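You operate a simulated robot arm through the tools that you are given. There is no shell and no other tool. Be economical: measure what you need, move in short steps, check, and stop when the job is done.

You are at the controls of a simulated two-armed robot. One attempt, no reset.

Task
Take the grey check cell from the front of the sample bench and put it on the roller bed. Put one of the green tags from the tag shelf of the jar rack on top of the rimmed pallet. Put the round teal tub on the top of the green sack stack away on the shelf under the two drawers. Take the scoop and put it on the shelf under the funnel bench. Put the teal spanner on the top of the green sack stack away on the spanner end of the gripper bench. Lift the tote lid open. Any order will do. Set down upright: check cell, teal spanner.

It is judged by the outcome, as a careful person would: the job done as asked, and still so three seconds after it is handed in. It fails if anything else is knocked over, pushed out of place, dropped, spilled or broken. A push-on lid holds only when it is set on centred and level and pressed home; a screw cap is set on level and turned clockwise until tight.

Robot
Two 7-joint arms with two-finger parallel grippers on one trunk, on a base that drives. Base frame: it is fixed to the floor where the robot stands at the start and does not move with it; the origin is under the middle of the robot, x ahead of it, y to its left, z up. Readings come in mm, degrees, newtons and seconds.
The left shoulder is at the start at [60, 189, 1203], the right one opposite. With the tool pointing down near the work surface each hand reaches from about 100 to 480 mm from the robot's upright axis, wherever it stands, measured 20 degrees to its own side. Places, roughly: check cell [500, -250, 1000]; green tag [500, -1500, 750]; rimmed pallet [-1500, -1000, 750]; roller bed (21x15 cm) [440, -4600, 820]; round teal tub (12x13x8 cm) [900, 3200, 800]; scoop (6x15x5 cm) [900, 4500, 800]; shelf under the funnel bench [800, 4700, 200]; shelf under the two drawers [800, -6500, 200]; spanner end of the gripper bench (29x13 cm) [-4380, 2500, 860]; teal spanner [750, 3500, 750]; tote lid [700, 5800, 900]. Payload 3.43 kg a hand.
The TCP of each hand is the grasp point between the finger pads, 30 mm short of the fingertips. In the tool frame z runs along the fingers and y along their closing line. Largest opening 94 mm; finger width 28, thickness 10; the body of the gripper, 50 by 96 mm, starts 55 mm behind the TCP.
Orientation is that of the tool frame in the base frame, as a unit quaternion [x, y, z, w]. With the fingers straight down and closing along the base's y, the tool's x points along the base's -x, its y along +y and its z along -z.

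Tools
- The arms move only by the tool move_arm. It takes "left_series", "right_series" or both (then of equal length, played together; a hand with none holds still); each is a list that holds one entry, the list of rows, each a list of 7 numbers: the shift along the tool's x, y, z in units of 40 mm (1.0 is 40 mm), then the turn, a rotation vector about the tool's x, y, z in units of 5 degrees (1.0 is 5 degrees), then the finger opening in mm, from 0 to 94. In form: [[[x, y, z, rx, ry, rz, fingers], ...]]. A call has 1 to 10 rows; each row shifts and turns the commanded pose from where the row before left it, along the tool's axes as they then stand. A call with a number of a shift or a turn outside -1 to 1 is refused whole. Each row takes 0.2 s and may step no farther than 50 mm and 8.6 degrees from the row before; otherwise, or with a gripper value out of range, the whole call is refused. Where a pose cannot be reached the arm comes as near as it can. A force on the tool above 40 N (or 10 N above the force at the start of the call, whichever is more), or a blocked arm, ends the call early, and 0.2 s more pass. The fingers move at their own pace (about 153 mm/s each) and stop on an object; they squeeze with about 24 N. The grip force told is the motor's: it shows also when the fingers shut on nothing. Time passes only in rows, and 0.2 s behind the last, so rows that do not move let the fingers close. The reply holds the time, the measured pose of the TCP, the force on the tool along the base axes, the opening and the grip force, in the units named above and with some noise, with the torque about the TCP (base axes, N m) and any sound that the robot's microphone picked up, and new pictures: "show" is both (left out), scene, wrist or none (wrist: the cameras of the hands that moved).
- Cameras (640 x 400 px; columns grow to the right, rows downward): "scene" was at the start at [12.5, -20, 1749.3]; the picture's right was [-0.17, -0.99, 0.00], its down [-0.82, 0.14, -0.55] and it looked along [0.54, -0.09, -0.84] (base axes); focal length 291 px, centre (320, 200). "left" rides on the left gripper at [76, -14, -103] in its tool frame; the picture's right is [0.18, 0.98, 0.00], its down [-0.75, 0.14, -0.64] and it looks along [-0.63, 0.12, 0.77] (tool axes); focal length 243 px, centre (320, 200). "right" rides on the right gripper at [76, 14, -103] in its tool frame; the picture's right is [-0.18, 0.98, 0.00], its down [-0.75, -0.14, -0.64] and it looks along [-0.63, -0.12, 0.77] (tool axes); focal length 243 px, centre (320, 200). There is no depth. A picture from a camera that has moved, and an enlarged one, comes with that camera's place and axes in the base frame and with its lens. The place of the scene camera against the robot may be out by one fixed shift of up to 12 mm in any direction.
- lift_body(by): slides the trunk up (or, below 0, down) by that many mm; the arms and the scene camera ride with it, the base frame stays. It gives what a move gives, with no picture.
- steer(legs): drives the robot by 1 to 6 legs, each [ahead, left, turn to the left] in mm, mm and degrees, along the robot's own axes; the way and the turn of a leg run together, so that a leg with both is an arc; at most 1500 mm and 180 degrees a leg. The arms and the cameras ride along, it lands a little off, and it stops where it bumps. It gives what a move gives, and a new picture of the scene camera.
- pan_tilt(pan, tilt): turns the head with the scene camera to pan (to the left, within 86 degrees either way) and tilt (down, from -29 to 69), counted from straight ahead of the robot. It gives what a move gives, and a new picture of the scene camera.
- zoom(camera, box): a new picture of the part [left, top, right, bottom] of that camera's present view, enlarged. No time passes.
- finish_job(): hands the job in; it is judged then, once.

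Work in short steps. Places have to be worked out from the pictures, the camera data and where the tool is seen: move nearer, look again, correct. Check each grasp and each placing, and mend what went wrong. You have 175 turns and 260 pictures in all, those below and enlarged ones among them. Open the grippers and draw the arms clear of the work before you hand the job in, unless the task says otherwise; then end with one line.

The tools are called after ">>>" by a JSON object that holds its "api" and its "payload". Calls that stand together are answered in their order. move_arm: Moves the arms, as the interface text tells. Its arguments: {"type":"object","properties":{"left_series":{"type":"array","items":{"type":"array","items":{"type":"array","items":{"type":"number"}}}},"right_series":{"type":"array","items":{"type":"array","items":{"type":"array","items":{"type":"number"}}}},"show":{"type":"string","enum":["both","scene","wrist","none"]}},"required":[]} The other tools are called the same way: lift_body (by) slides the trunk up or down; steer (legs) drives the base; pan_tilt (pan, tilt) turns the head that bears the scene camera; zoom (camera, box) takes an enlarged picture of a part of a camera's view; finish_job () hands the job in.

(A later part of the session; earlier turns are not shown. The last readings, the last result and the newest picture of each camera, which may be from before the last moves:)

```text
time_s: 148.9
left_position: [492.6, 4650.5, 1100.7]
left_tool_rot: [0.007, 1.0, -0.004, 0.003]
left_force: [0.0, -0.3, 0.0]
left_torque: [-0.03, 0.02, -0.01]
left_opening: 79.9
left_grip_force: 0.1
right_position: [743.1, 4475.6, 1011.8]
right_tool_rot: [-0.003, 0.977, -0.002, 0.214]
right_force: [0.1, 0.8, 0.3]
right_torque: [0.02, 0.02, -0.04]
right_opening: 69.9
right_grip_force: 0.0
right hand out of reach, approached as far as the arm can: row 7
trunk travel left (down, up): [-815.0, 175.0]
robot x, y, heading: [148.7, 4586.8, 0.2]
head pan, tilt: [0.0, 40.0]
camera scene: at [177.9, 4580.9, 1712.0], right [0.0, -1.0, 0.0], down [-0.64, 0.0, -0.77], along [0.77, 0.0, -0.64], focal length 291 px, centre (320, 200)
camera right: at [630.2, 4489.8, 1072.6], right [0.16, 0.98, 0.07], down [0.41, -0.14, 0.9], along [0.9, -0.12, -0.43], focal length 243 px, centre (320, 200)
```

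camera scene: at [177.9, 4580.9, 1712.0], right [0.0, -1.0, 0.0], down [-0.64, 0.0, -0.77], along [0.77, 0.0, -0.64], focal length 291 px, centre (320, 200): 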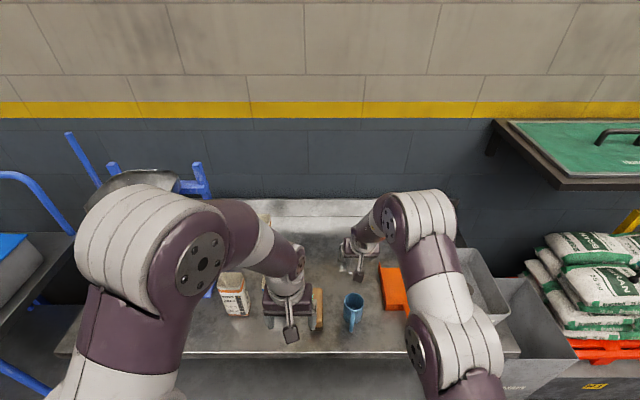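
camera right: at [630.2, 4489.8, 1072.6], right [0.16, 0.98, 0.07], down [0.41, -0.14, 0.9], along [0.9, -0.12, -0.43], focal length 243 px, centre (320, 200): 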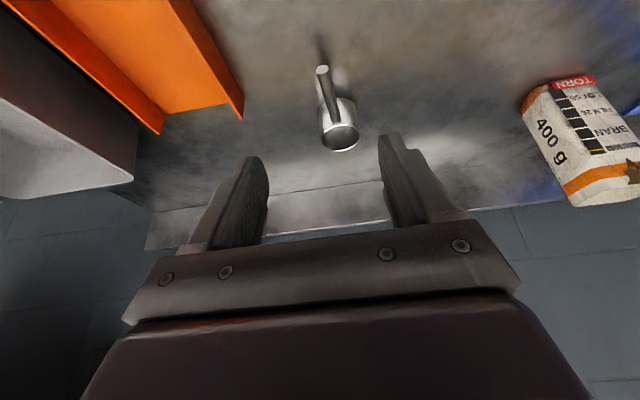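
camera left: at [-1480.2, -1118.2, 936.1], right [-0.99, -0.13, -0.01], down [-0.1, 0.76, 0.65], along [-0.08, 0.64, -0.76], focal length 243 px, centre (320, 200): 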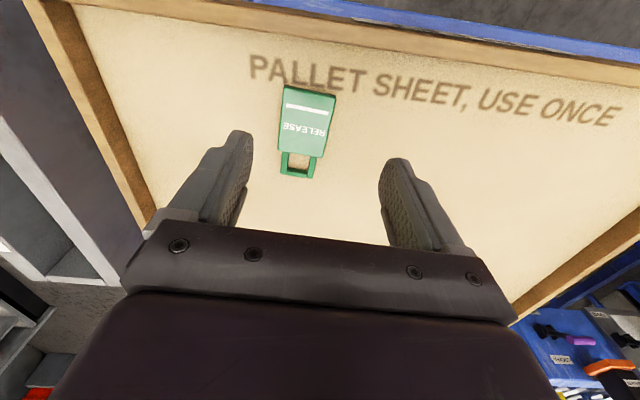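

The handle runs along x from [801,4480] to the cup at [911,4488]. I drive 90 mm closer and then lower partially over the handle near the cup.

>>> {"api": "steer", "payload": {"legs": [[90, 0, 0]]}}

>>> {"api": "move_arm", "payload": {"right_series": [[[-0.85, 0.08, 0.4, 0, 0, 0, 70], [0.2, 0.08, 0.8, 0, 0, 0, 70], [0.42, 0, 0.9, 0, 0, 0, 70], [0.42, 0, 0.9, 0, 0, 0, 70]]]}}

```text
time_s: 150.0
left_position: [580.4, 4651.3, 1101.7]
left_tool_rot: [0.009, 1.0, -0.004, 0.003]
left_force: [0.8, 0.3, -0.5]
left_torque: [-0.01, 0.02, 0.01]
left_opening: 79.8
left_grip_force: 0.1
right_position: [830.1, 4473.5, 1013.0]
right_tool_rot: [0.001, 0.977, 0.0, 0.215]
right_force: [-0.9, -0.8, -0.3]
right_torque: [0.01, 0.03, -0.04]
right_opening: 70.1
right_grip_force: 0.0
trunk travel left (down, up): [-815.0, 175.0]
robot x, y, heading: [238.9, 4589.2, -0.1]
head pan, tilt: [0.0, 40.0]
camera scene: at [264.4, 4580.6, 1712.0], right [0.0, -1.0, 0.0], down [-0.64, 0.0, -0.77], along [0.77, 0.0, -0.64], focal length 291 px, centre (320, 200)
```

scene: 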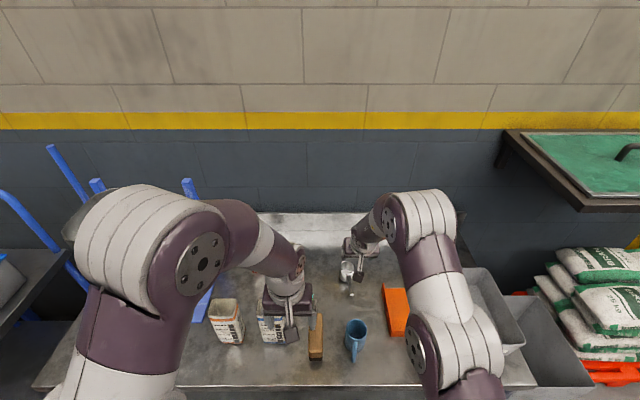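

```text
time_s: 151.0
left_position: [580.5, 4650.7, 1102.5]
left_tool_rot: [0.009, 1.0, -0.003, 0.003]
left_force: [-0.3, -0.2, 0.4]
left_torque: [0.01, 0.01, -0.01]
left_opening: 80.0
left_grip_force: 0.0
right_position: [867.5, 4479.9, 897.6]
right_tool_rot: [0.001, 0.976, 0.0, 0.216]
right_force: [0.1, -0.2, 0.2]
right_torque: [0.01, 0.02, 0.0]
right_opening: 70.0
right_grip_force: 0.1
right hand out of reach, approached as far as the arm can: row 1
trunk travel left (down, up): [-815.0, 175.0]
robot x, y, heading: [241.4, 4589.1, 0.2]
head pan, tilt: [0.0, 40.0]
camera scene: at [264.9, 4580.3, 1712.1], right [0.0, -1.0, 0.0], down [-0.64, 0.0, -0.77], along [0.77, 0.0, -0.64], focal length 291 px, centre (320, 200)
camera right: at [754.9, 4494.5, 958.7], right [0.17, 0.98, 0.08], down [0.41, -0.14, 0.9], along [0.89, -0.12, -0.43], focal length 243 px, centre (320, 200)
```

scene: 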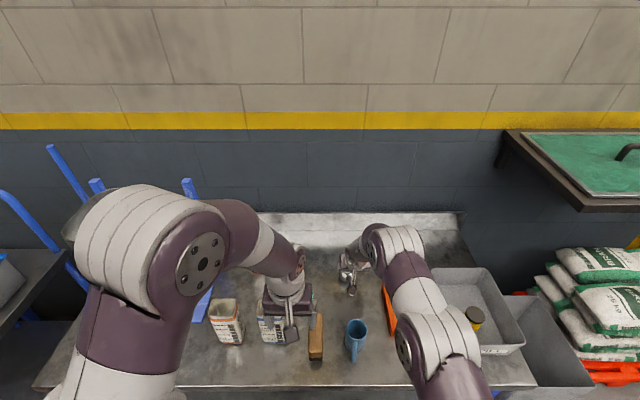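
right: 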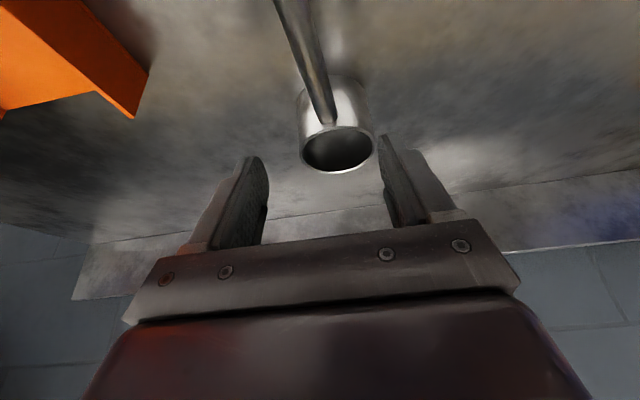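

Handle near the cup at about [862, 4487, 838]. I lower onto it and check.

>>> {"api": "move_arm", "payload": {"right_series": [[[0.3, 0.09, 0.55, 0, 0, 0, 70], [0.3, 0.09, 0.5, 0, 0, 0, 70], [0.1, 0, 0.2, 0, 0, 0, 70]]], "show": "wrist"}}

```text
time_s: 151.8
left_position: [579.4, 4651.5, 1102.5]
left_tool_rot: [0.01, 1.0, -0.003, 0.004]
left_force: [0.5, 0.1, 0.0]
left_torque: [-0.01, -0.02, -0.01]
left_opening: 79.9
left_grip_force: 0.2
right_position: [863.0, 4486.6, 841.2]
right_tool_rot: [0.001, 0.977, 0.0, 0.215]
right_force: [-0.2, 0.3, 0.3]
right_torque: [-0.01, 0.02, 0.03]
right_opening: 69.8
right_grip_force: 0.0
trunk travel left (down, up): [-815.0, 175.0]
robot x, y, heading: [238.9, 4587.6, -0.1]
head pan, tilt: [0.0, 40.0]
camera right: at [750.8, 4501.9, 901.4], right [0.17, 0.98, 0.08], down [0.41, -0.14, 0.9], along [0.9, -0.12, -0.43], focal length 243 px, centre (320, 200)
```

right: 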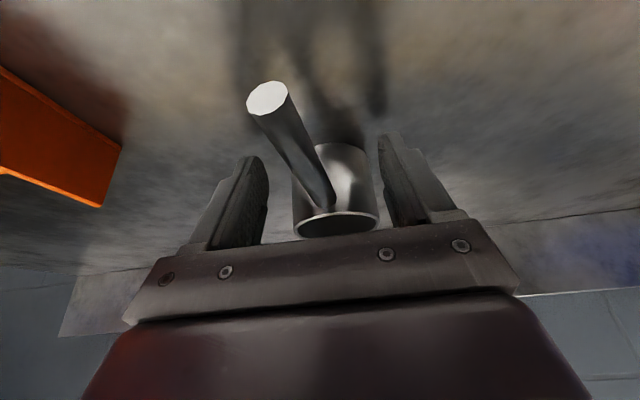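

The handle lies slightly below the TCP; I shift 8 mm along tool x and 6 mm along z, then close.

>>> {"api": "move_arm", "payload": {"right_series": [[[0.2, -0.1, 0.15, 0, 0, 0, 70], [0, 0, 0, 0, 0, 0, 5], [0, 0, 0, 0, 0, 0, 5], [0, 0, 0, 0, 0, 0, 5]]], "show": "wrist"}}

```text
time_s: 152.8
left_position: [579.3, 4649.8, 1103.3]
left_tool_rot: [0.009, 1.0, -0.004, 0.005]
left_force: [0.5, -0.5, -0.2]
left_torque: [0.02, 0.01, -0.02]
left_opening: 79.9
left_grip_force: 0.1
right_position: [858.2, 4482.9, 832.7]
right_tool_rot: [0.001, 0.976, 0.0, 0.217]
right_force: [1.7, -2.7, 13.1]
right_torque: [-0.23, -0.03, -0.04]
right_opening: 17.3
right_grip_force: 24.4
trunk travel left (down, up): [-815.0, 175.0]
robot x, y, heading: [236.8, 4589.3, -0.4]
head pan, tilt: [0.0, 40.0]
camera right: at [745.4, 4498.1, 893.8], right [0.17, 0.98, 0.08], down [0.41, -0.14, 0.9], along [0.9, -0.12, -0.43], focal length 243 px, centre (320, 200)
```

right: 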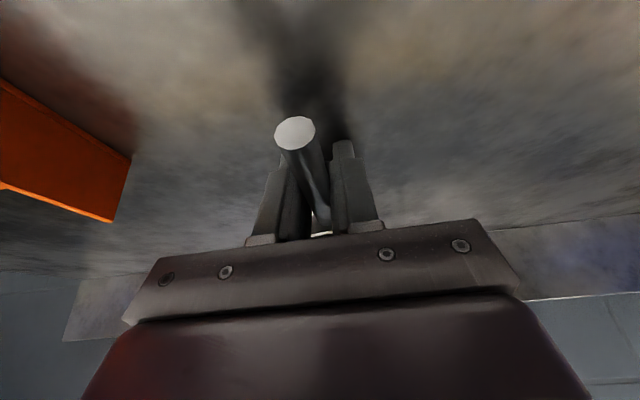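

Rod gripped at 17 mm. I lift straight up 130 mm and check.

>>> {"api": "move_arm", "payload": {"right_series": [[[-0.2, 0, -0.45, 0, 0, 0, 5], [-0.42, 0, -0.9, 0, 0, 0, 5], [-0.42, 0, -0.9, 0, 0, 0, 5], [-0.42, 0, -0.9, 0, 0, 0, 5]]]}}

```text
time_s: 153.8
left_position: [578.9, 4651.6, 1102.5]
left_tool_rot: [0.008, 1.0, -0.004, 0.003]
left_force: [-0.1, -0.1, 0.2]
left_torque: [-0.05, 0.0, -0.01]
left_opening: 80.1
left_grip_force: 0.2
right_position: [855.7, 4482.7, 969.5]
right_tool_rot: [0.001, 0.977, -0.001, 0.215]
right_force: [-0.2, 0.5, 0.0]
right_torque: [-0.03, 0.02, 0.02]
right_opening: 17.8
right_grip_force: 24.2
trunk travel left (down, up): [-815.0, 175.0]
robot x, y, heading: [237.0, 4587.6, -0.3]
head pan, tilt: [0.0, 40.0]
camera scene: at [263.5, 4580.6, 1711.9], right [0.0, -1.0, 0.0], down [-0.64, 0.0, -0.77], along [0.77, 0.0, -0.64], focal length 291 px, centre (320, 200)
camera right: at [742.7, 4497.8, 1030.8], right [0.17, 0.98, 0.08], down [0.41, -0.14, 0.9], along [0.89, -0.12, -0.43], focal length 243 px, centre (320, 200)
```

scene: 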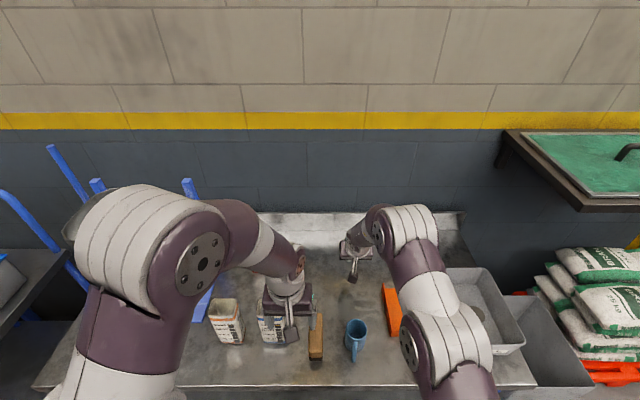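
right: 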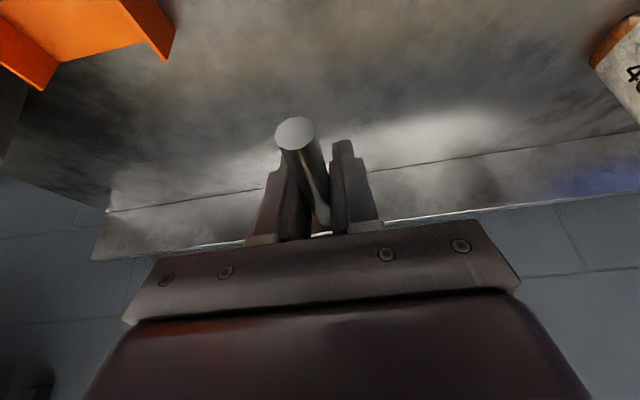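

Scoop held. I back off to look at the shelf underneath.

>>> {"api": "steer", "payload": {"legs": [[-600, 0, 0]]}}

>>> {"api": "lift_body", "payload": {"by": -500}}

>>> {"api": "pan_tilt", "payload": {"pan": 0, "tilt": 35}}

```text
time_s: 157.3
left_position: [-35.2, 4652.2, 1102.3]
left_tool_rot: [0.006, 1.0, -0.004, 0.004]
left_force: [-0.4, 0.1, -0.4]
left_torque: [-0.02, 0.0, 0.02]
left_opening: 80.2
left_grip_force: 0.1
right_position: [243.3, 4485.4, 969.5]
right_tool_rot: [-0.001, 0.977, 0.001, 0.215]
right_force: [-0.2, 0.2, -1.1]
right_torque: [-0.01, 0.02, -0.02]
right_opening: 17.6
right_grip_force: 23.9
trunk travel left (down, up): [-815.0, 175.0]
robot x, y, heading: [-376.6, 4587.5, -0.0]
head pan, tilt: [0.0, 40.0]
camera scene: at [-349.5, 4580.3, 1712.0], right [0.0, -1.0, 0.0], down [-0.64, 0.0, -0.77], along [0.77, 0.0, -0.64], focal length 291 px, centre (320, 200)
```

scene: 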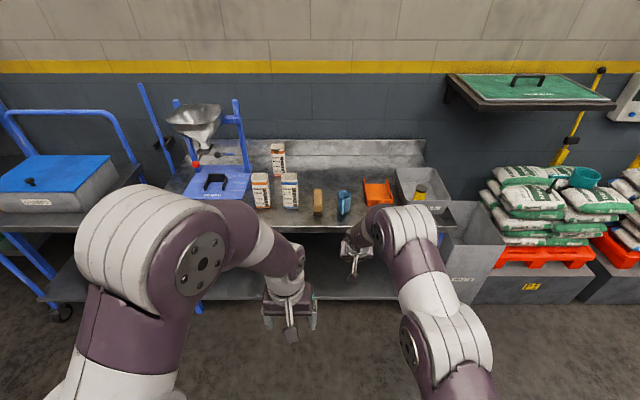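

```text
refused: -500 is not a number from -400 to 400
```

```text
time_s: 157.9
left_position: [-34.1, 4651.3, 1102.3]
left_tool_rot: [0.006, 1.0, -0.004, 0.004]
left_force: [0.4, 0.2, -0.3]
left_torque: [-0.01, 0.0, 0.01]
left_opening: 80.0
left_grip_force: 0.1
right_position: [242.7, 4484.2, 969.3]
right_tool_rot: [-0.001, 0.977, 0.0, 0.215]
right_force: [-0.2, 0.8, -1.1]
right_torque: [0.02, -0.01, 0.0]
right_opening: 17.4
right_grip_force: 23.9
trunk travel left (down, up): [-815.0, 175.0]
robot x, y, heading: [-378.0, 4590.1, 0.1]
head pan, tilt: [0.0, 35.0]
camera scene: at [-347.4, 4580.4, 1719.5], right [0.0, -1.0, 0.0], down [-0.57, 0.0, -0.82], along [0.82, 0.0, -0.57], focal length 291 px, centre (320, 200)
```

scene: 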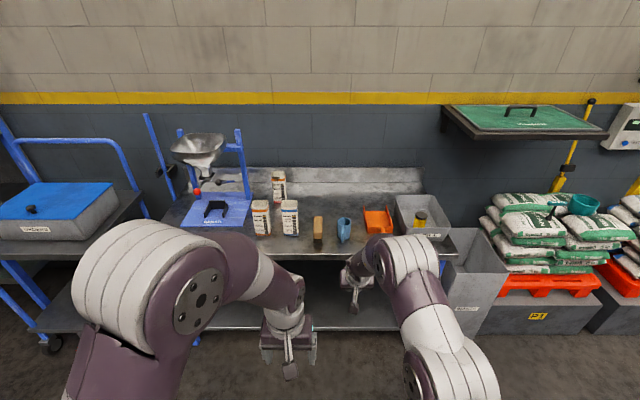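

I lower the trunk in two steps, first moving the left hand forward for clearance.

>>> {"api": "move_arm", "payload": {"left_series": [[[-1, 0, -0.5, 0, 0, 0, 80], [-1, 0, -0.5, 0, 0, 0, 80], [-0.5, 0, -0.5, 0, 0, 0, 80]]], "show": "none"}}

>>> {"api": "lift_body", "payload": {"by": -400}}

>>> {"api": "lift_body", "payload": {"by": -180}}

>>> {"api": "pan_tilt", "payload": {"pan": 0, "tilt": 30}}

```text
time_s: 158.7
left_position: [64.6, 4651.3, 1163.1]
left_tool_rot: [0.007, 1.0, -0.003, 0.004]
left_force: [-0.5, 0.3, -0.9]
left_torque: [0.0, 0.02, -0.03]
left_opening: 80.3
left_grip_force: 0.2
right_position: [241.5, 4485.0, 969.4]
right_tool_rot: [-0.001, 0.976, 0.001, 0.216]
right_force: [-0.1, 0.7, -0.5]
right_torque: [-0.01, 0.04, 0.02]
right_opening: 17.7
right_grip_force: 23.6
trunk travel left (down, up): [-815.0, 175.0]
robot x, y, heading: [-378.3, 4588.7, -0.1]
head pan, tilt: [0.0, 35.0]
```

```text
time_s: 162.6
left_position: [64.7, 4650.2, 762.9]
left_tool_rot: [0.006, 1.0, -0.003, 0.005]
left_force: [0.6, -0.1, 0.0]
left_torque: [0.03, 0.0, -0.02]
left_opening: 80.1
left_grip_force: 0.0
right_position: [241.1, 4484.3, 569.6]
right_tool_rot: [-0.001, 0.976, -0.001, 0.216]
right_force: [0.2, -0.2, 0.0]
right_torque: [0.0, 0.04, -0.01]
right_opening: 17.4
right_grip_force: 24.1
trunk travel left (down, up): [-415.0, 575.0]
robot x, y, heading: [-377.3, 4587.8, 0.1]
head pan, tilt: [0.0, 35.0]
```

```text
time_s: 164.6
left_position: [63.8, 4649.8, 582.2]
left_tool_rot: [0.007, 1.0, -0.003, 0.003]
left_force: [-0.4, 0.3, 0.3]
left_torque: [0.05, -0.02, 0.02]
left_opening: 80.0
left_grip_force: 0.0
right_position: [240.9, 4483.9, 389.0]
right_tool_rot: [0.0, 0.976, 0.0, 0.216]
right_force: [0.9, -0.3, -1.1]
right_torque: [0.0, -0.01, 0.01]
right_opening: 17.6
right_grip_force: 24.3
trunk travel left (down, up): [-235.0, 755.0]
robot x, y, heading: [-376.9, 4588.9, 0.3]
head pan, tilt: [0.0, 35.0]
```

```text
time_s: 165.2
left_position: [63.8, 4649.7, 583.3]
left_tool_rot: [0.006, 1.0, -0.003, 0.004]
left_force: [0.8, -0.2, -0.2]
left_torque: [0.02, 0.01, 0.01]
left_opening: 80.1
left_grip_force: 0.0
right_position: [242.6, 4485.3, 389.8]
right_tool_rot: [-0.001, 0.976, 0.0, 0.216]
right_force: [-0.1, 1.5, 0.0]
right_torque: [0.01, 0.07, -0.02]
right_opening: 17.5
right_grip_force: 23.9
trunk travel left (down, up): [-235.0, 755.0]
robot x, y, heading: [-378.4, 4586.8, 0.0]
head pan, tilt: [0.0, 30.0]
camera scene: at [-344.6, 4580.4, 1147.3], right [0.0, -1.0, 0.0], down [-0.5, 0.0, -0.87], along [0.87, 0.0, -0.5], focal length 291 px, centre (320, 200)
```

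scene: 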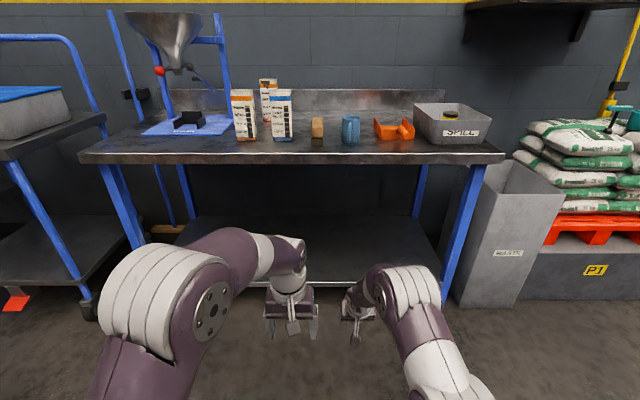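

The shelf is open at the front, at z≈150–200. I drive forward 420 mm so the scoop is above the shelf.

>>> {"api": "steer", "payload": {"legs": [[420, 0, 0]]}}

>>> {"api": "zoom", "payload": {"camera": "right", "box": [0, 0, 640, 400]}}

```text
time_s: 167.8
left_position: [476.1, 4653.0, 582.9]
left_tool_rot: [0.005, 1.0, -0.004, 0.002]
left_force: [-0.5, 0.0, -0.3]
left_torque: [0.01, 0.0, 0.0]
left_opening: 79.8
left_grip_force: 0.0
right_position: [653.0, 4488.4, 389.2]
right_tool_rot: [-0.003, 0.976, 0.0, 0.216]
right_force: [0.6, -0.3, -0.6]
right_torque: [-0.02, 0.02, 0.05]
right_opening: 17.6
right_grip_force: 24.2
trunk travel left (down, up): [-235.0, 755.0]
robot x, y, heading: [35.5, 4589.1, 0.3]
head pan, tilt: [0.0, 30.0]
camera scene: at [67.5, 4581.9, 1147.3], right [0.0, -1.0, 0.0], down [-0.5, 0.0, -0.87], along [0.87, 0.0, -0.5], focal length 291 px, centre (320, 200)
```

scene: 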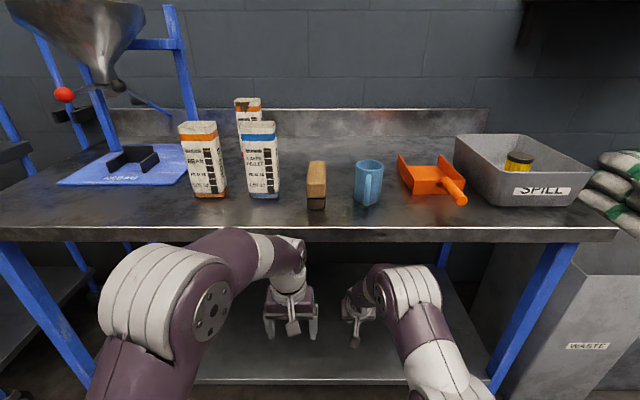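

```text
1.00 times, centred on (320, 200) of right (not enlarged: the box is as wide or as high as the picture)
camera zoom: at [541.7, 4502.3, 450.3], right [0.16, 0.98, 0.08], down [0.41, -0.14, 0.9], along [0.9, -0.11, -0.43], focal length 243 px, centre (320, 200)
```

zoom: 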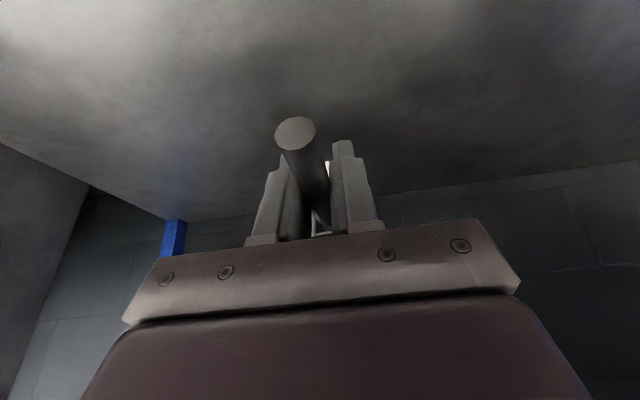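

Shelf z≈180. I lower the trunk 130 mm, then step the arm forward and down until contact.

>>> {"api": "lift_body", "payload": {"by": -130}}

>>> {"api": "move_arm", "payload": {"right_series": [[[-0.7, 0, 0.3, 0, 0, 0, 5], [0.2, 0, 0.44, 0, 0, 0, 5], [0.1, 0, 0.22, 0, 0, 0, 5], [0.06, 0, 0.13, 0, 0, 0, 5], [0.06, 0, 0.13, 0, 0, 0, 5], [0.06, 0, 0.13, 0, 0, 0, 5], [0.06, 0, 0.13, 0, 0, 0, 5]]]}}

```text
time_s: 169.3
left_position: [474.9, 4653.0, 452.7]
left_tool_rot: [0.006, 1.0, -0.004, 0.003]
left_force: [0.3, -0.4, 0.6]
left_torque: [-0.05, 0.0, -0.03]
left_opening: 80.1
left_grip_force: 0.0
right_position: [654.5, 4487.5, 258.3]
right_tool_rot: [-0.003, 0.976, 0.001, 0.216]
right_force: [-0.3, 0.4, -0.8]
right_torque: [0.01, 0.05, 0.01]
right_opening: 17.4
right_grip_force: 24.0
trunk travel left (down, up): [-105.0, 885.0]
robot x, y, heading: [30.5, 4589.9, 0.3]
head pan, tilt: [0.0, 30.0]
```

```text
time_s: 170.7
left_position: [475.8, 4653.6, 454.5]
left_tool_rot: [0.005, 1.0, -0.003, 0.004]
left_force: [-0.7, -0.4, 0.2]
left_torque: [0.0, -0.05, 0.01]
left_opening: 79.9
left_grip_force: 0.1
right_position: [683.7, 4487.6, 222.3]
right_tool_rot: [-0.003, 0.974, 0.002, 0.226]
right_force: [-0.3, 0.4, 15.0]
right_torque: [-0.18, 0.04, -0.03]
right_opening: 17.6
right_grip_force: 24.2
right hand out of reach, approached as far as the arm can: row 1
trunk travel left (down, up): [-105.0, 885.0]
robot x, y, heading: [35.9, 4589.7, 0.1]
head pan, tilt: [0.0, 30.0]
stopped in row 6 (right hand): the force on the tool passed its limit at 51 N (the readings are from after the stop); the commanded pose is now the measured one
camera scene: at [65.4, 4582.2, 1017.4], right [0.0, -1.0, 0.0], down [-0.5, 0.0, -0.87], along [0.87, 0.0, -0.5], focal length 291 px, centre (320, 200)
camera right: at [569.0, 4502.3, 282.0], right [0.16, 0.98, 0.08], down [0.4, -0.14, 0.91], along [0.9, -0.11, -0.41], focal length 243 px, centre (320, 200)
```

scene: 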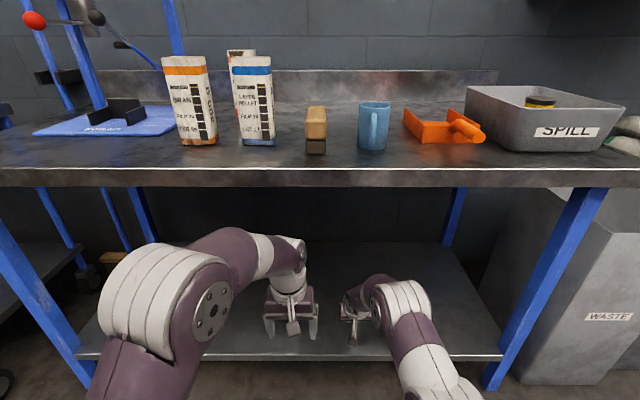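
right: 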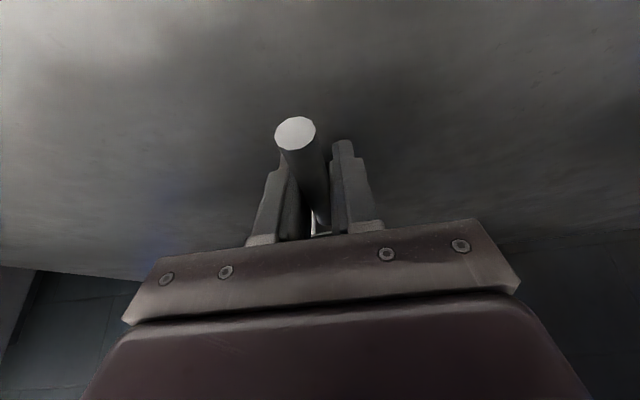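

Cup bottom is on the shelf. I open and withdraw along the tool axis.

>>> {"api": "move_arm", "payload": {"right_series": [[[0, 0, -0.03, 0, 0, 0, 17], [0, 0, 0, 0, 0, 0, 30], [0, 0, 0, 0, 0, 0, 70], [0, 0, -0.5, 0, 0, 0, 70], [0, 0, -1, 0, 0, 0, 70], [0, 0, -1, 0, 0, 0, 70]]]}}

```text
time_s: 172.1
left_position: [475.6, 4651.9, 453.1]
left_tool_rot: [0.004, 1.0, -0.003, 0.003]
left_force: [-0.4, -0.5, 0.4]
left_torque: [-0.03, 0.01, 0.01]
left_opening: 79.8
left_grip_force: 0.0
right_position: [638.2, 4488.9, 308.6]
right_tool_rot: [-0.002, 0.975, 0.001, 0.22]
right_force: [0.4, 0.2, -0.4]
right_torque: [0.01, 0.03, 0.03]
right_opening: 70.0
right_grip_force: 0.1
trunk travel left (down, up): [-105.0, 885.0]
robot x, y, heading: [33.9, 4588.1, 0.3]
head pan, tilt: [0.0, 30.0]
camera scene: at [67.3, 4581.8, 1017.3], right [0.0, -1.0, 0.0], down [-0.5, 0.0, -0.87], along [0.87, 0.0, -0.5], focal length 291 px, centre (320, 200)
camera right: at [524.3, 4502.4, 369.9], right [0.16, 0.98, 0.08], down [0.41, -0.14, 0.9], along [0.9, -0.11, -0.42], focal length 243 px, centre (320, 200)
```

scene: 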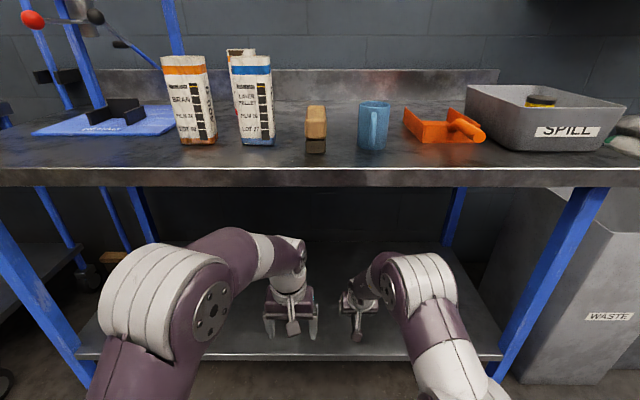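
right: 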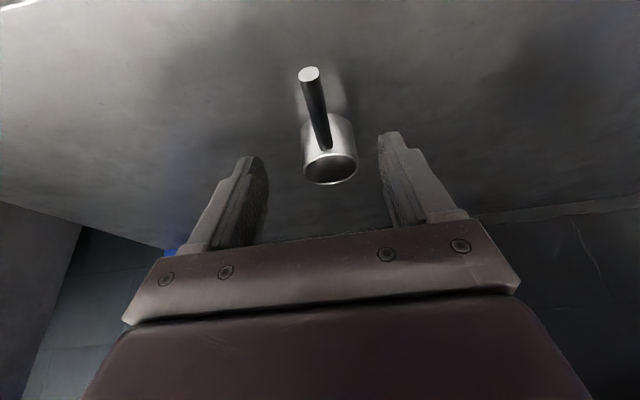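

Scoop is standing on the shelf. I back off, raise the trunk and go to the tote.

>>> {"api": "steer", "payload": {"legs": [[-450, 0, 0]]}}

>>> {"api": "lift_body", "payload": {"by": 400}}

>>> {"api": "lift_body", "payload": {"by": 350}}

>>> {"api": "steer", "payload": {"legs": [[0, 1100, 0]]}}

```text
time_s: 174.8
left_position: [24.9, 4651.2, 453.4]
left_tool_rot: [0.001, 1.0, -0.003, 0.004]
left_force: [0.4, -0.6, 0.3]
left_torque: [0.0, 0.0, -0.02]
left_opening: 79.9
left_grip_force: 0.0
right_position: [187.7, 4489.7, 311.4]
right_tool_rot: [-0.005, 0.975, 0.002, 0.221]
right_force: [0.2, -0.2, -0.8]
right_torque: [0.05, -0.02, 0.0]
right_opening: 70.0
right_grip_force: 0.0
trunk travel left (down, up): [-105.0, 885.0]
robot x, y, heading: [-421.4, 4585.3, 0.7]
head pan, tilt: [0.0, 30.0]
camera scene: at [-384.3, 4578.3, 1017.4], right [0.01, -1.0, 0.0], down [-0.5, -0.01, -0.87], along [0.87, 0.01, -0.5], focal length 291 px, centre (320, 200)
```

scene: 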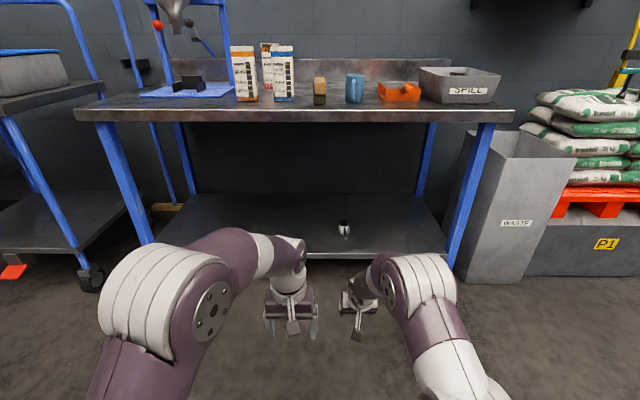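

```text
time_s: 178.7
left_position: [24.0, 4652.6, 852.2]
left_tool_rot: [0.002, 1.0, -0.003, 0.004]
left_force: [0.7, -0.3, -0.9]
left_torque: [-0.03, -0.01, 0.0]
left_opening: 79.9
left_grip_force: 0.1
right_position: [188.9, 4489.8, 709.7]
right_tool_rot: [-0.007, 0.975, 0.003, 0.22]
right_force: [0.6, -0.3, 0.6]
right_torque: [-0.02, -0.01, -0.04]
right_opening: 70.0
right_grip_force: 0.0
trunk travel left (down, up): [-505.0, 485.0]
robot x, y, heading: [-417.3, 4585.2, 0.4]
head pan, tilt: [0.0, 30.0]
```

```text
time_s: 182.1
left_position: [24.5, 4652.4, 1202.7]
left_tool_rot: [0.002, 1.0, -0.002, 0.003]
left_force: [-0.3, 0.0, 0.5]
left_torque: [0.01, -0.02, 0.0]
left_opening: 79.9
left_grip_force: 0.1
right_position: [188.6, 4490.0, 1060.9]
right_tool_rot: [-0.007, 0.975, 0.002, 0.221]
right_force: [0.1, -0.5, -0.2]
right_torque: [-0.01, -0.06, 0.01]
right_opening: 70.2
right_grip_force: 0.1
trunk travel left (down, up): [-855.0, 135.0]
robot x, y, heading: [-421.2, 4587.8, 0.6]
head pan, tilt: [0.0, 30.0]
```

```text
time_s: 187.8
left_position: [1.8, 5767.1, 1204.4]
left_tool_rot: [-0.004, 1.0, -0.002, 0.003]
left_force: [-0.9, -0.5, -0.6]
left_torque: [-0.04, 0.0, 0.03]
left_opening: 80.0
left_grip_force: 0.0
right_position: [168.8, 5605.5, 1059.7]
right_tool_rot: [-0.011, 0.976, 0.003, 0.22]
right_force: [0.5, 0.7, 0.5]
right_torque: [-0.01, -0.02, 0.04]
right_opening: 70.0
right_grip_force: 0.1
trunk travel left (down, up): [-855.0, 135.0]
robot x, y, heading: [-436.7, 5697.0, 1.5]
head pan, tilt: [0.0, 30.0]
camera scene: at [-404.0, 5688.0, 1767.4], right [0.02, -1.0, 0.0], down [-0.5, -0.01, -0.87], along [0.87, 0.02, -0.5], focal length 291 px, centre (320, 200)
```

scene: 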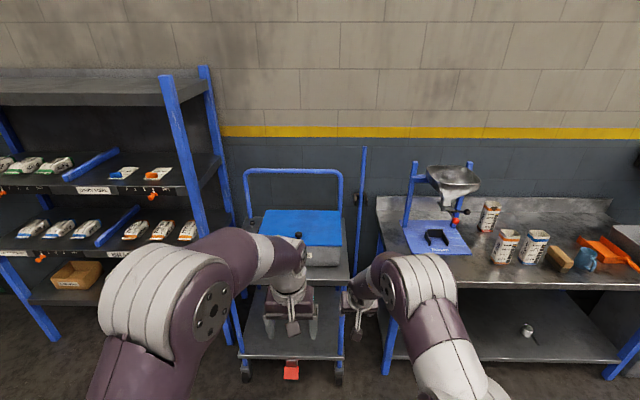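

The tote with a blue lid stands on a trolley with a black knob at the front. Zoom in.

>>> {"api": "zoom", "payload": {"camera": "scene", "box": [220, 150, 380, 300]}}

```text
2.67 times, centred on (300, 225) of scene
camera zoom: at [-404.0, 5688.0, 1767.4], right [0.02, -1.0, 0.0], down [-0.5, -0.01, -0.87], along [0.87, 0.02, -0.5], focal length 777 px, centre (373, 133)
```

zoom: 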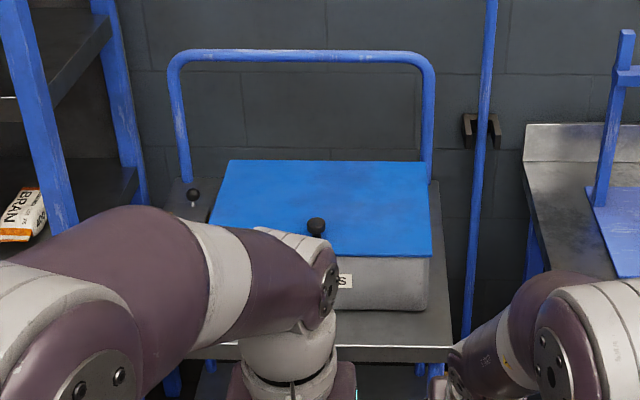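

Knob ≈ [714, 5817, 930], hinge presumably at the far edge x≈974. I pitch the left tool 45° forward and drive closer.

>>> {"api": "move_arm", "payload": {"left_series": [[[0, 0, 0, 0, -1, 0, 80], [0, 0, 0, 0, -1, 0, 80], [0, 0, 0, 0, -1, 0, 80], [0, 0, 0, 0, -1, 0, 80], [0, 0, 0, 0, -1, 0, 80], [0, 0, 0, 0, -1, 0, 80], [0, 0, 0, 0, -1, 0, 80], [0, 0, 0, 0, -1, 0, 80], [0, 0, 0, 0, -1, 0, 80]]], "show": "none"}}

>>> {"api": "move_arm", "payload": {"right_series": [[[0.9, 0, -0.42, 0, 0, 0, 70], [0.9, 0, -0.42, 0, 0, 0, 70], [0.9, 0, -0.42, 0, 0, 0, 70], [0.9, 0, -0.42, 0, 0, 0, 70], [0.9, 0, -0.42, 0, 0, 0, 70], [0.9, 0, -0.42, 0, 0, 0, 70]]], "show": "none"}}

>>> {"api": "steer", "payload": {"legs": [[400, 20, -1.5]]}}

>>> {"api": "zoom", "payload": {"camera": "left", "box": [0, 0, 640, 400]}}

```text
time_s: 189.8
left_position: [3.3, 5766.0, 1203.7]
left_tool_rot: [-0.004, 0.922, -0.002, 0.386]
left_force: [-0.2, 0.4, 0.1]
left_torque: [0.01, -0.03, 0.04]
left_opening: 80.1
left_grip_force: 0.0
right_position: [168.8, 5605.3, 1061.6]
right_tool_rot: [-0.011, 0.975, 0.004, 0.221]
right_force: [0.0, -0.4, -0.6]
right_torque: [0.01, 0.02, 0.0]
right_opening: 69.9
right_grip_force: 0.0
trunk travel left (down, up): [-855.0, 135.0]
robot x, y, heading: [-437.7, 5699.6, 1.4]
head pan, tilt: [0.0, 30.0]
```

```text
time_s: 191.2
left_position: [1.5, 5766.7, 1203.8]
left_tool_rot: [-0.005, 0.922, -0.001, 0.387]
left_force: [-0.9, -0.1, 0.4]
left_torque: [0.01, 0.03, -0.03]
left_opening: 80.1
left_grip_force: 0.0
right_position: [-70.1, 5600.1, 1059.6]
right_tool_rot: [-0.011, 0.975, 0.004, 0.221]
right_force: [-0.4, 0.1, 0.3]
right_torque: [-0.01, -0.03, -0.03]
right_opening: 69.9
right_grip_force: 0.0
trunk travel left (down, up): [-855.0, 135.0]
robot x, y, heading: [-440.2, 5691.9, 1.3]
head pan, tilt: [0.0, 30.0]
```

```text
time_s: 193.7
left_position: [409.2, 5778.6, 1203.6]
left_tool_rot: [0.008, 0.922, -0.007, 0.386]
left_force: [0.0, 0.1, 0.3]
left_torque: [-0.05, 0.0, 0.02]
left_opening: 80.0
left_grip_force: 0.1
right_position: [331.8, 5612.9, 1058.9]
right_tool_rot: [0.003, 0.975, 0.0, 0.221]
right_force: [-0.3, 0.5, 1.0]
right_torque: [-0.01, -0.03, -0.03]
right_opening: 70.2
right_grip_force: 0.0
trunk travel left (down, up): [-855.0, 135.0]
robot x, y, heading: [-34.6, 5714.8, -0.5]
head pan, tilt: [0.0, 30.0]
camera scene: at [-1.2, 5711.2, 1767.4], right [0.0, -1.0, 0.0], down [-0.5, 0.0, -0.87], along [0.87, 0.0, -0.5], focal length 291 px, centre (320, 200)
```

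scene: 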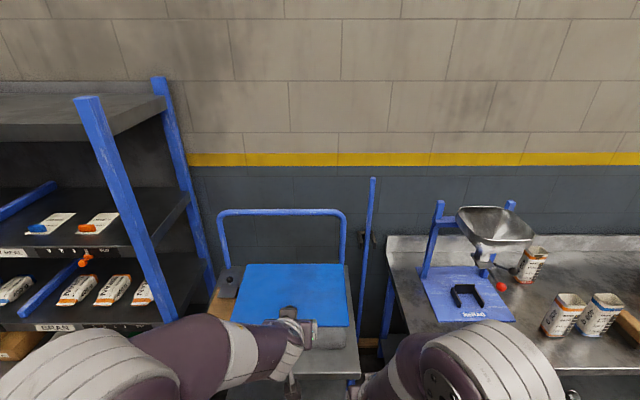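

```text
1.00 times, centred on (320, 200) of left (not enlarged: the box is as wide or as high as the picture)
camera zoom: at [282.7, 5767.8, 1221.8], right [-0.11, 0.98, -0.14], down [0.07, 0.15, 0.99], along [0.99, 0.1, -0.09], focal length 243 px, centre (320, 200)
```

zoom: 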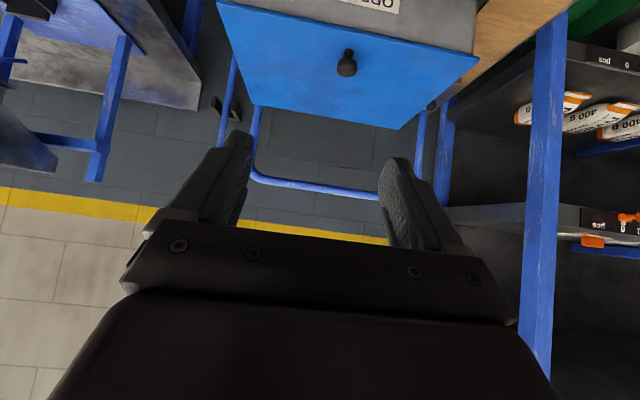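

Knob ≈ [703, 5820, 930]. I drive 230 mm closer and lower the hand towards the knob.

>>> {"api": "steer", "payload": {"legs": [[230, 0, 0.5]]}}

>>> {"api": "move_arm", "payload": {"left_series": [[[0.46, 0.17, 0.69, 0, 0, 0, 60], [0.46, 0.17, 0.69, 0, 0, 0, 60], [0.46, 0.17, 0.69, 0, 0, 0, 60], [0.46, 0.17, 0.69, 0, 0, 0, 60], [0.46, 0.17, 0.69, 0, 0, 0, 60], [0.46, 0.17, 0.69, 0, 0, 0, 60]]]}}

```text
time_s: 195.4
left_position: [636.0, 5779.9, 1203.6]
left_tool_rot: [0.006, 0.923, -0.006, 0.386]
left_force: [0.3, -0.3, 1.1]
left_torque: [-0.01, 0.02, -0.02]
left_opening: 80.3
left_grip_force: 0.1
right_position: [559.5, 5613.0, 1058.3]
right_tool_rot: [-0.001, 0.975, 0.002, 0.221]
right_force: [0.1, 0.1, 0.1]
right_torque: [-0.03, 0.01, -0.01]
right_opening: 69.8
right_grip_force: 0.1
trunk travel left (down, up): [-855.0, 135.0]
robot x, y, heading: [195.2, 5718.1, -0.1]
head pan, tilt: [0.0, 30.0]
camera scene: at [226.3, 5711.0, 1767.4], right [0.0, -1.0, 0.0], down [-0.5, 0.0, -0.87], along [0.87, 0.0, -0.5], focal length 291 px, centre (320, 200)
```

scene: 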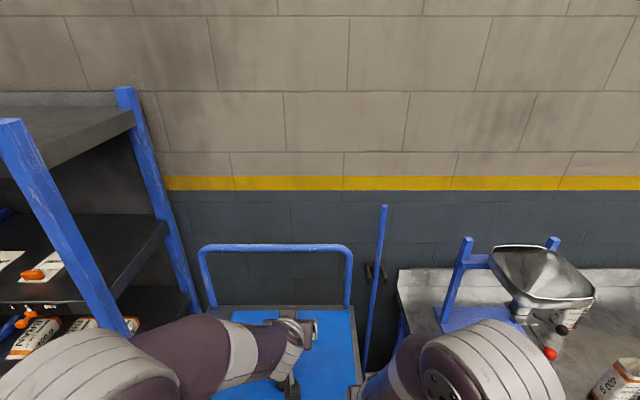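

```text
time_s: 196.8
left_position: [679.8, 5821.3, 1009.2]
left_tool_rot: [0.004, 0.922, -0.006, 0.387]
left_force: [-0.5, 0.2, 0.4]
left_torque: [0.01, -0.01, 0.02]
left_opening: 60.3
left_grip_force: 0.0
right_position: [561.2, 5614.6, 1058.2]
right_tool_rot: [-0.001, 0.976, 0.002, 0.22]
right_force: [-0.2, -0.2, 0.3]
right_torque: [-0.02, 0.01, 0.02]
right_opening: 70.2
right_grip_force: 0.2
trunk travel left (down, up): [-855.0, 135.0]
robot x, y, heading: [196.5, 5719.0, 0.1]
head pan, tilt: [0.0, 30.0]
camera scene: at [229.5, 5711.2, 1767.3], right [0.0, -1.0, 0.0], down [-0.5, 0.0, -0.87], along [0.87, 0.0, -0.5], focal length 291 px, centre (320, 200)
camera left: at [553.9, 5809.2, 1028.0], right [-0.11, 0.98, -0.14], down [0.07, 0.15, 0.99], along [0.99, 0.1, -0.09], focal length 243 px, centre (320, 200)
```

scene: 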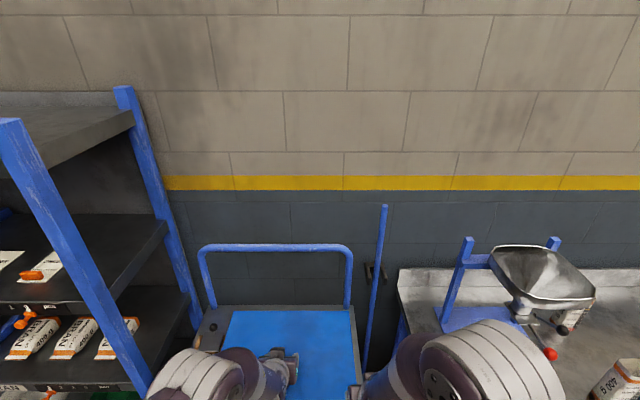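
left: 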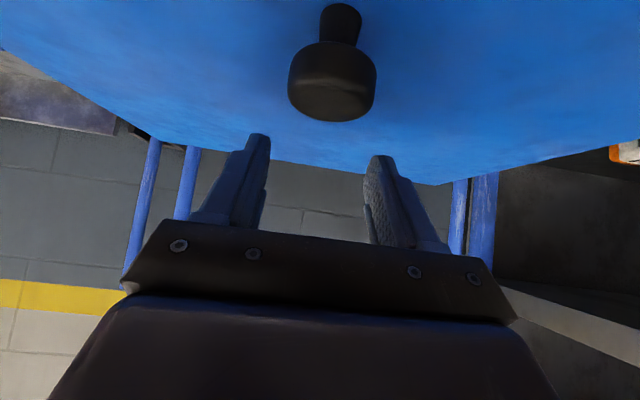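

I lower and pull back slightly to triangulate the knob from a different angle.

>>> {"api": "move_arm", "payload": {"left_series": [[[0.8, 0, 0.25, 0, 0, 0, 60], [0.8, 0, 0.25, 0, 0, 0, 60]]], "show": "wrist"}}

```text
time_s: 197.3
left_position: [665.3, 5818.4, 983.7]
left_tool_rot: [0.005, 0.919, -0.006, 0.395]
left_force: [-7.2, -0.2, 14.2]
left_torque: [0.53, -0.13, 0.18]
left_opening: 59.8
left_grip_force: 0.0
left hand out of reach, approached as far as the arm can: row 2
right_position: [559.4, 5615.2, 1058.8]
right_tool_rot: [-0.001, 0.975, 0.001, 0.222]
right_force: [-0.3, -0.1, 0.6]
right_torque: [-0.01, 0.0, -0.01]
right_opening: 69.9
right_grip_force: 0.0
trunk travel left (down, up): [-855.0, 135.0]
robot x, y, heading: [194.8, 5720.2, 0.2]
head pan, tilt: [0.0, 30.0]
stopped in row 2 (left hand): the force on the tool passed its limit at 62 N (the readings are from after the stop); the commanded pose is now the measured one
camera left: at [539.6, 5807.6, 998.5], right [-0.11, 0.98, -0.14], down [0.05, 0.15, 0.99], along [0.99, 0.1, -0.07], focal length 243 px, centre (320, 200)
```

left: 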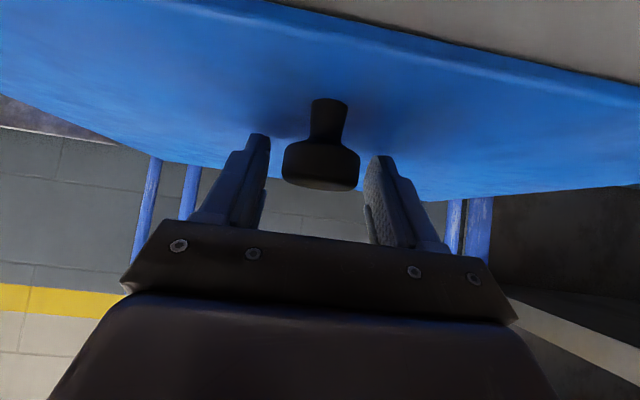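

Knob head is at about [637, 5815, 977], lid top ≈ 945 (the fingertips touched it). I raise slightly and back the robot 60 mm for a better arm posture.

>>> {"api": "move_arm", "payload": {"left_series": [[[-0.27, 0, -0.26, 0, 0, 0, 60], [-0.27, 0, -0.26, 0, 0, 0, 60]]], "show": "none"}}

>>> {"api": "steer", "payload": {"legs": [[-80, 0, 0]]}}

>>> {"api": "zoom", "payload": {"camera": "left", "box": [0, 0, 640, 400]}}

```text
time_s: 197.9
left_position: [665.8, 5819.9, 1011.0]
left_tool_rot: [0.005, 0.919, -0.006, 0.393]
left_force: [-0.2, -0.4, -0.5]
left_torque: [0.01, 0.02, 0.01]
left_opening: 60.0
left_grip_force: 0.1
right_position: [559.9, 5613.0, 1058.7]
right_tool_rot: [-0.001, 0.975, 0.001, 0.221]
right_force: [-0.8, -1.2, -0.6]
right_torque: [-0.03, 0.0, 0.0]
right_opening: 70.0
right_grip_force: 0.2
trunk travel left (down, up): [-855.0, 135.0]
robot x, y, heading: [193.4, 5718.5, 0.3]
head pan, tilt: [0.0, 30.0]
```

```text
time_s: 198.9
left_position: [587.7, 5818.2, 1010.6]
left_tool_rot: [0.006, 0.919, -0.006, 0.393]
left_force: [-0.7, 0.4, 0.4]
left_torque: [0.01, 0.0, 0.05]
left_opening: 60.0
left_grip_force: 0.1
right_position: [480.9, 5614.0, 1058.3]
right_tool_rot: [-0.001, 0.975, 0.001, 0.22]
right_force: [0.3, -0.8, -0.5]
right_torque: [0.0, -0.01, -0.01]
right_opening: 69.7
right_grip_force: 0.1
trunk travel left (down, up): [-855.0, 135.0]
robot x, y, heading: [111.3, 5716.8, -0.0]
head pan, tilt: [0.0, 30.0]
camera scene: at [149.2, 5710.9, 1767.3], right [0.0, -1.0, 0.0], down [-0.5, 0.0, -0.87], along [0.87, 0.0, -0.5], focal length 291 px, centre (320, 200)
```

scene: 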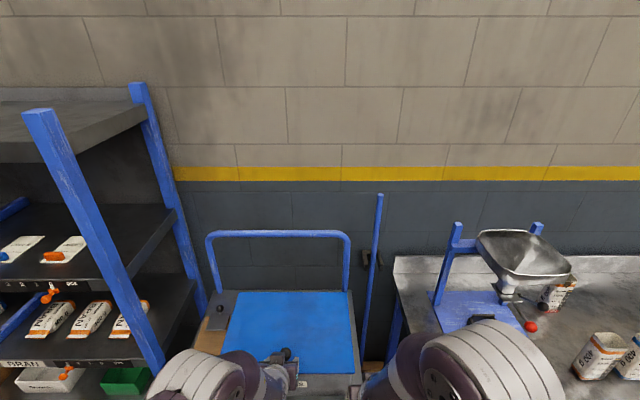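

```text
1.00 times, centred on (320, 200) of left (not enlarged: the box is as wide or as high as the picture)
camera zoom: at [461.7, 5806.9, 1026.5], right [-0.11, 0.98, -0.14], down [0.06, 0.15, 0.99], along [0.99, 0.1, -0.07], focal length 243 px, centre (320, 200)
```

zoom: 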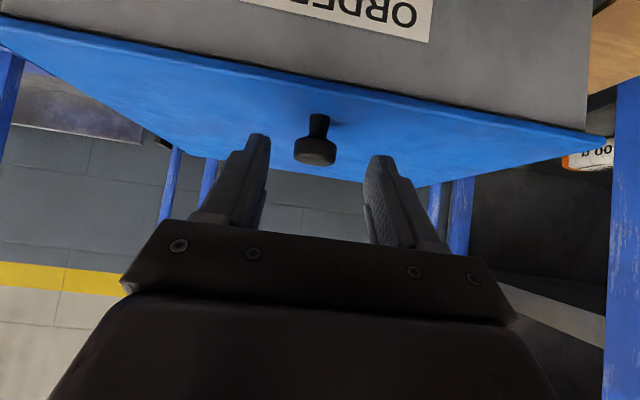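

Consistent: knob [640, 5816, 977]. I advance along the tool onto the knob and close.

>>> {"api": "move_arm", "payload": {"left_series": [[[-0.15, -0.03, 0.72, 0, 0, 0, 60], [-0.15, -0.03, 0.72, 0, 0, 0, 60], [0, 0, 0, 0, 0, 0, 60]]], "show": "wrist"}}

```text
time_s: 199.7
left_position: [635.3, 5814.1, 981.8]
left_tool_rot: [0.006, 0.918, -0.007, 0.397]
left_force: [-6.1, 0.2, 21.4]
left_torque: [0.69, -0.05, 0.2]
left_opening: 60.4
left_grip_force: 0.7
right_position: [477.4, 5612.2, 1061.5]
right_tool_rot: [0.0, 0.975, 0.001, 0.222]
right_force: [0.5, 0.6, 0.7]
right_torque: [-0.01, -0.01, 0.02]
right_opening: 69.9
right_grip_force: 0.0
trunk travel left (down, up): [-855.0, 135.0]
robot x, y, heading: [115.4, 5720.0, 0.1]
head pan, tilt: [0.0, 30.0]
camera left: at [509.5, 5802.1, 997.7], right [-0.11, 0.98, -0.14], down [0.05, 0.15, 0.99], along [0.99, 0.1, -0.07], focal length 243 px, centre (320, 200)
```

left: 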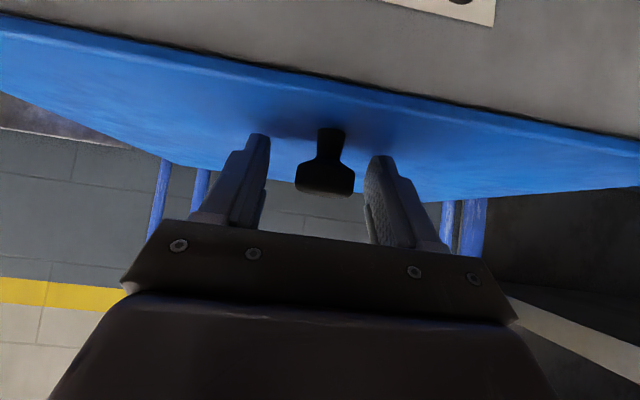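

Knob is at the TCP depth; the tips touch the lid lightly. I close the fingers.

>>> {"api": "move_arm", "payload": {"left_series": [[[-0.07, 0, -0.07, 0, 0, 0, 60], [0, 0, 0, 0, 0, 0, 10], [0, 0, 0, 0, 0, 0, 10]]], "show": "wrist"}}

```text
time_s: 200.5
left_position: [636.0, 5815.9, 982.0]
left_tool_rot: [0.005, 0.92, -0.006, 0.392]
left_force: [1.0, 7.2, 6.1]
left_torque: [0.36, 0.19, 0.3]
left_opening: 31.8
left_grip_force: 44.5
right_position: [480.3, 5615.9, 1059.3]
right_tool_rot: [0.0, 0.976, 0.001, 0.22]
right_force: [0.3, 0.0, 0.9]
right_torque: [0.01, -0.03, -0.01]
right_opening: 69.9
right_grip_force: 0.0
trunk travel left (down, up): [-855.0, 135.0]
robot x, y, heading: [115.5, 5717.8, -0.1]
head pan, tilt: [0.0, 30.0]
camera left: at [509.7, 5804.2, 999.2], right [-0.11, 0.98, -0.14], down [0.06, 0.15, 0.99], along [0.99, 0.1, -0.08], focal length 243 px, centre (320, 200)
```

left: 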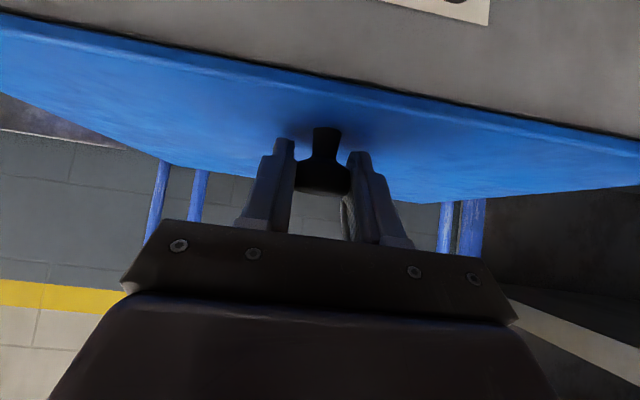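

Knob gripped (32 mm). I lift along the arc about a hinge at ≈[917, 945], first 25°.

>>> {"api": "move_arm", "payload": {"left_series": [[[-0.511, 0, -0.342, 0, -0.45, 0, 10], [-0.55, 0, -0.275, 0, -0.45, 0, 10], [-0.58, 0, -0.203, 0, -0.45, 0, 10], [-0.601, 0, -0.128, 0, -0.45, 0, 10], [-0.613, 0, -0.051, 0, -0.45, 0, 10]]]}}

```text
time_s: 201.7
left_position: [677.3, 5815.8, 1104.2]
left_tool_rot: [0.004, 0.874, -0.007, 0.485]
left_force: [-12.9, 11.6, 5.0]
left_torque: [0.15, 0.49, 0.05]
left_opening: 32.2
left_grip_force: 42.9
right_position: [478.6, 5615.5, 1060.0]
right_tool_rot: [0.0, 0.975, 0.0, 0.222]
right_force: [0.6, 0.0, -0.3]
right_torque: [0.01, -0.01, 0.01]
right_opening: 69.8
right_grip_force: 0.1
trunk travel left (down, up): [-855.0, 135.0]
robot x, y, heading: [117.8, 5718.7, -0.0]
head pan, tilt: [0.0, 30.0]
camera scene: at [143.6, 5713.8, 1767.6], right [0.0, -1.0, 0.0], down [-0.5, 0.0, -0.87], along [0.87, 0.0, -0.5], focal length 291 px, centre (320, 200)
camera left: at [550.4, 5804.2, 1093.8], right [-0.08, 0.98, -0.16], down [-0.14, 0.15, 0.98], along [0.99, 0.1, 0.13], focal length 243 px, centre (320, 200)
```

scene: 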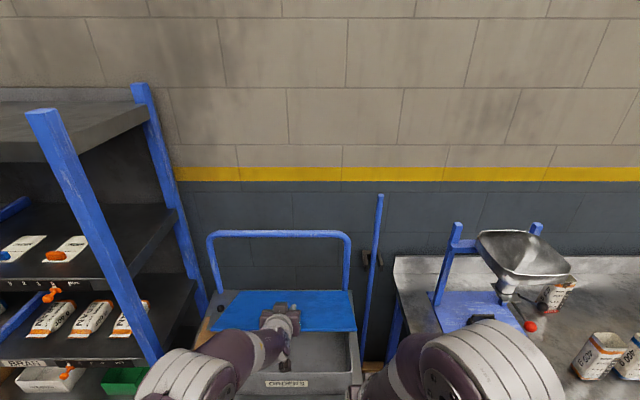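
left: 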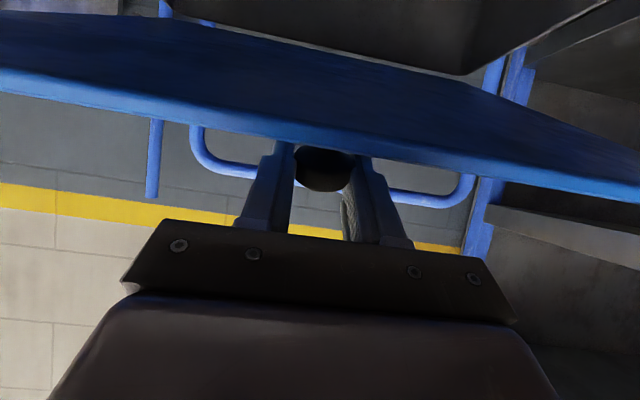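

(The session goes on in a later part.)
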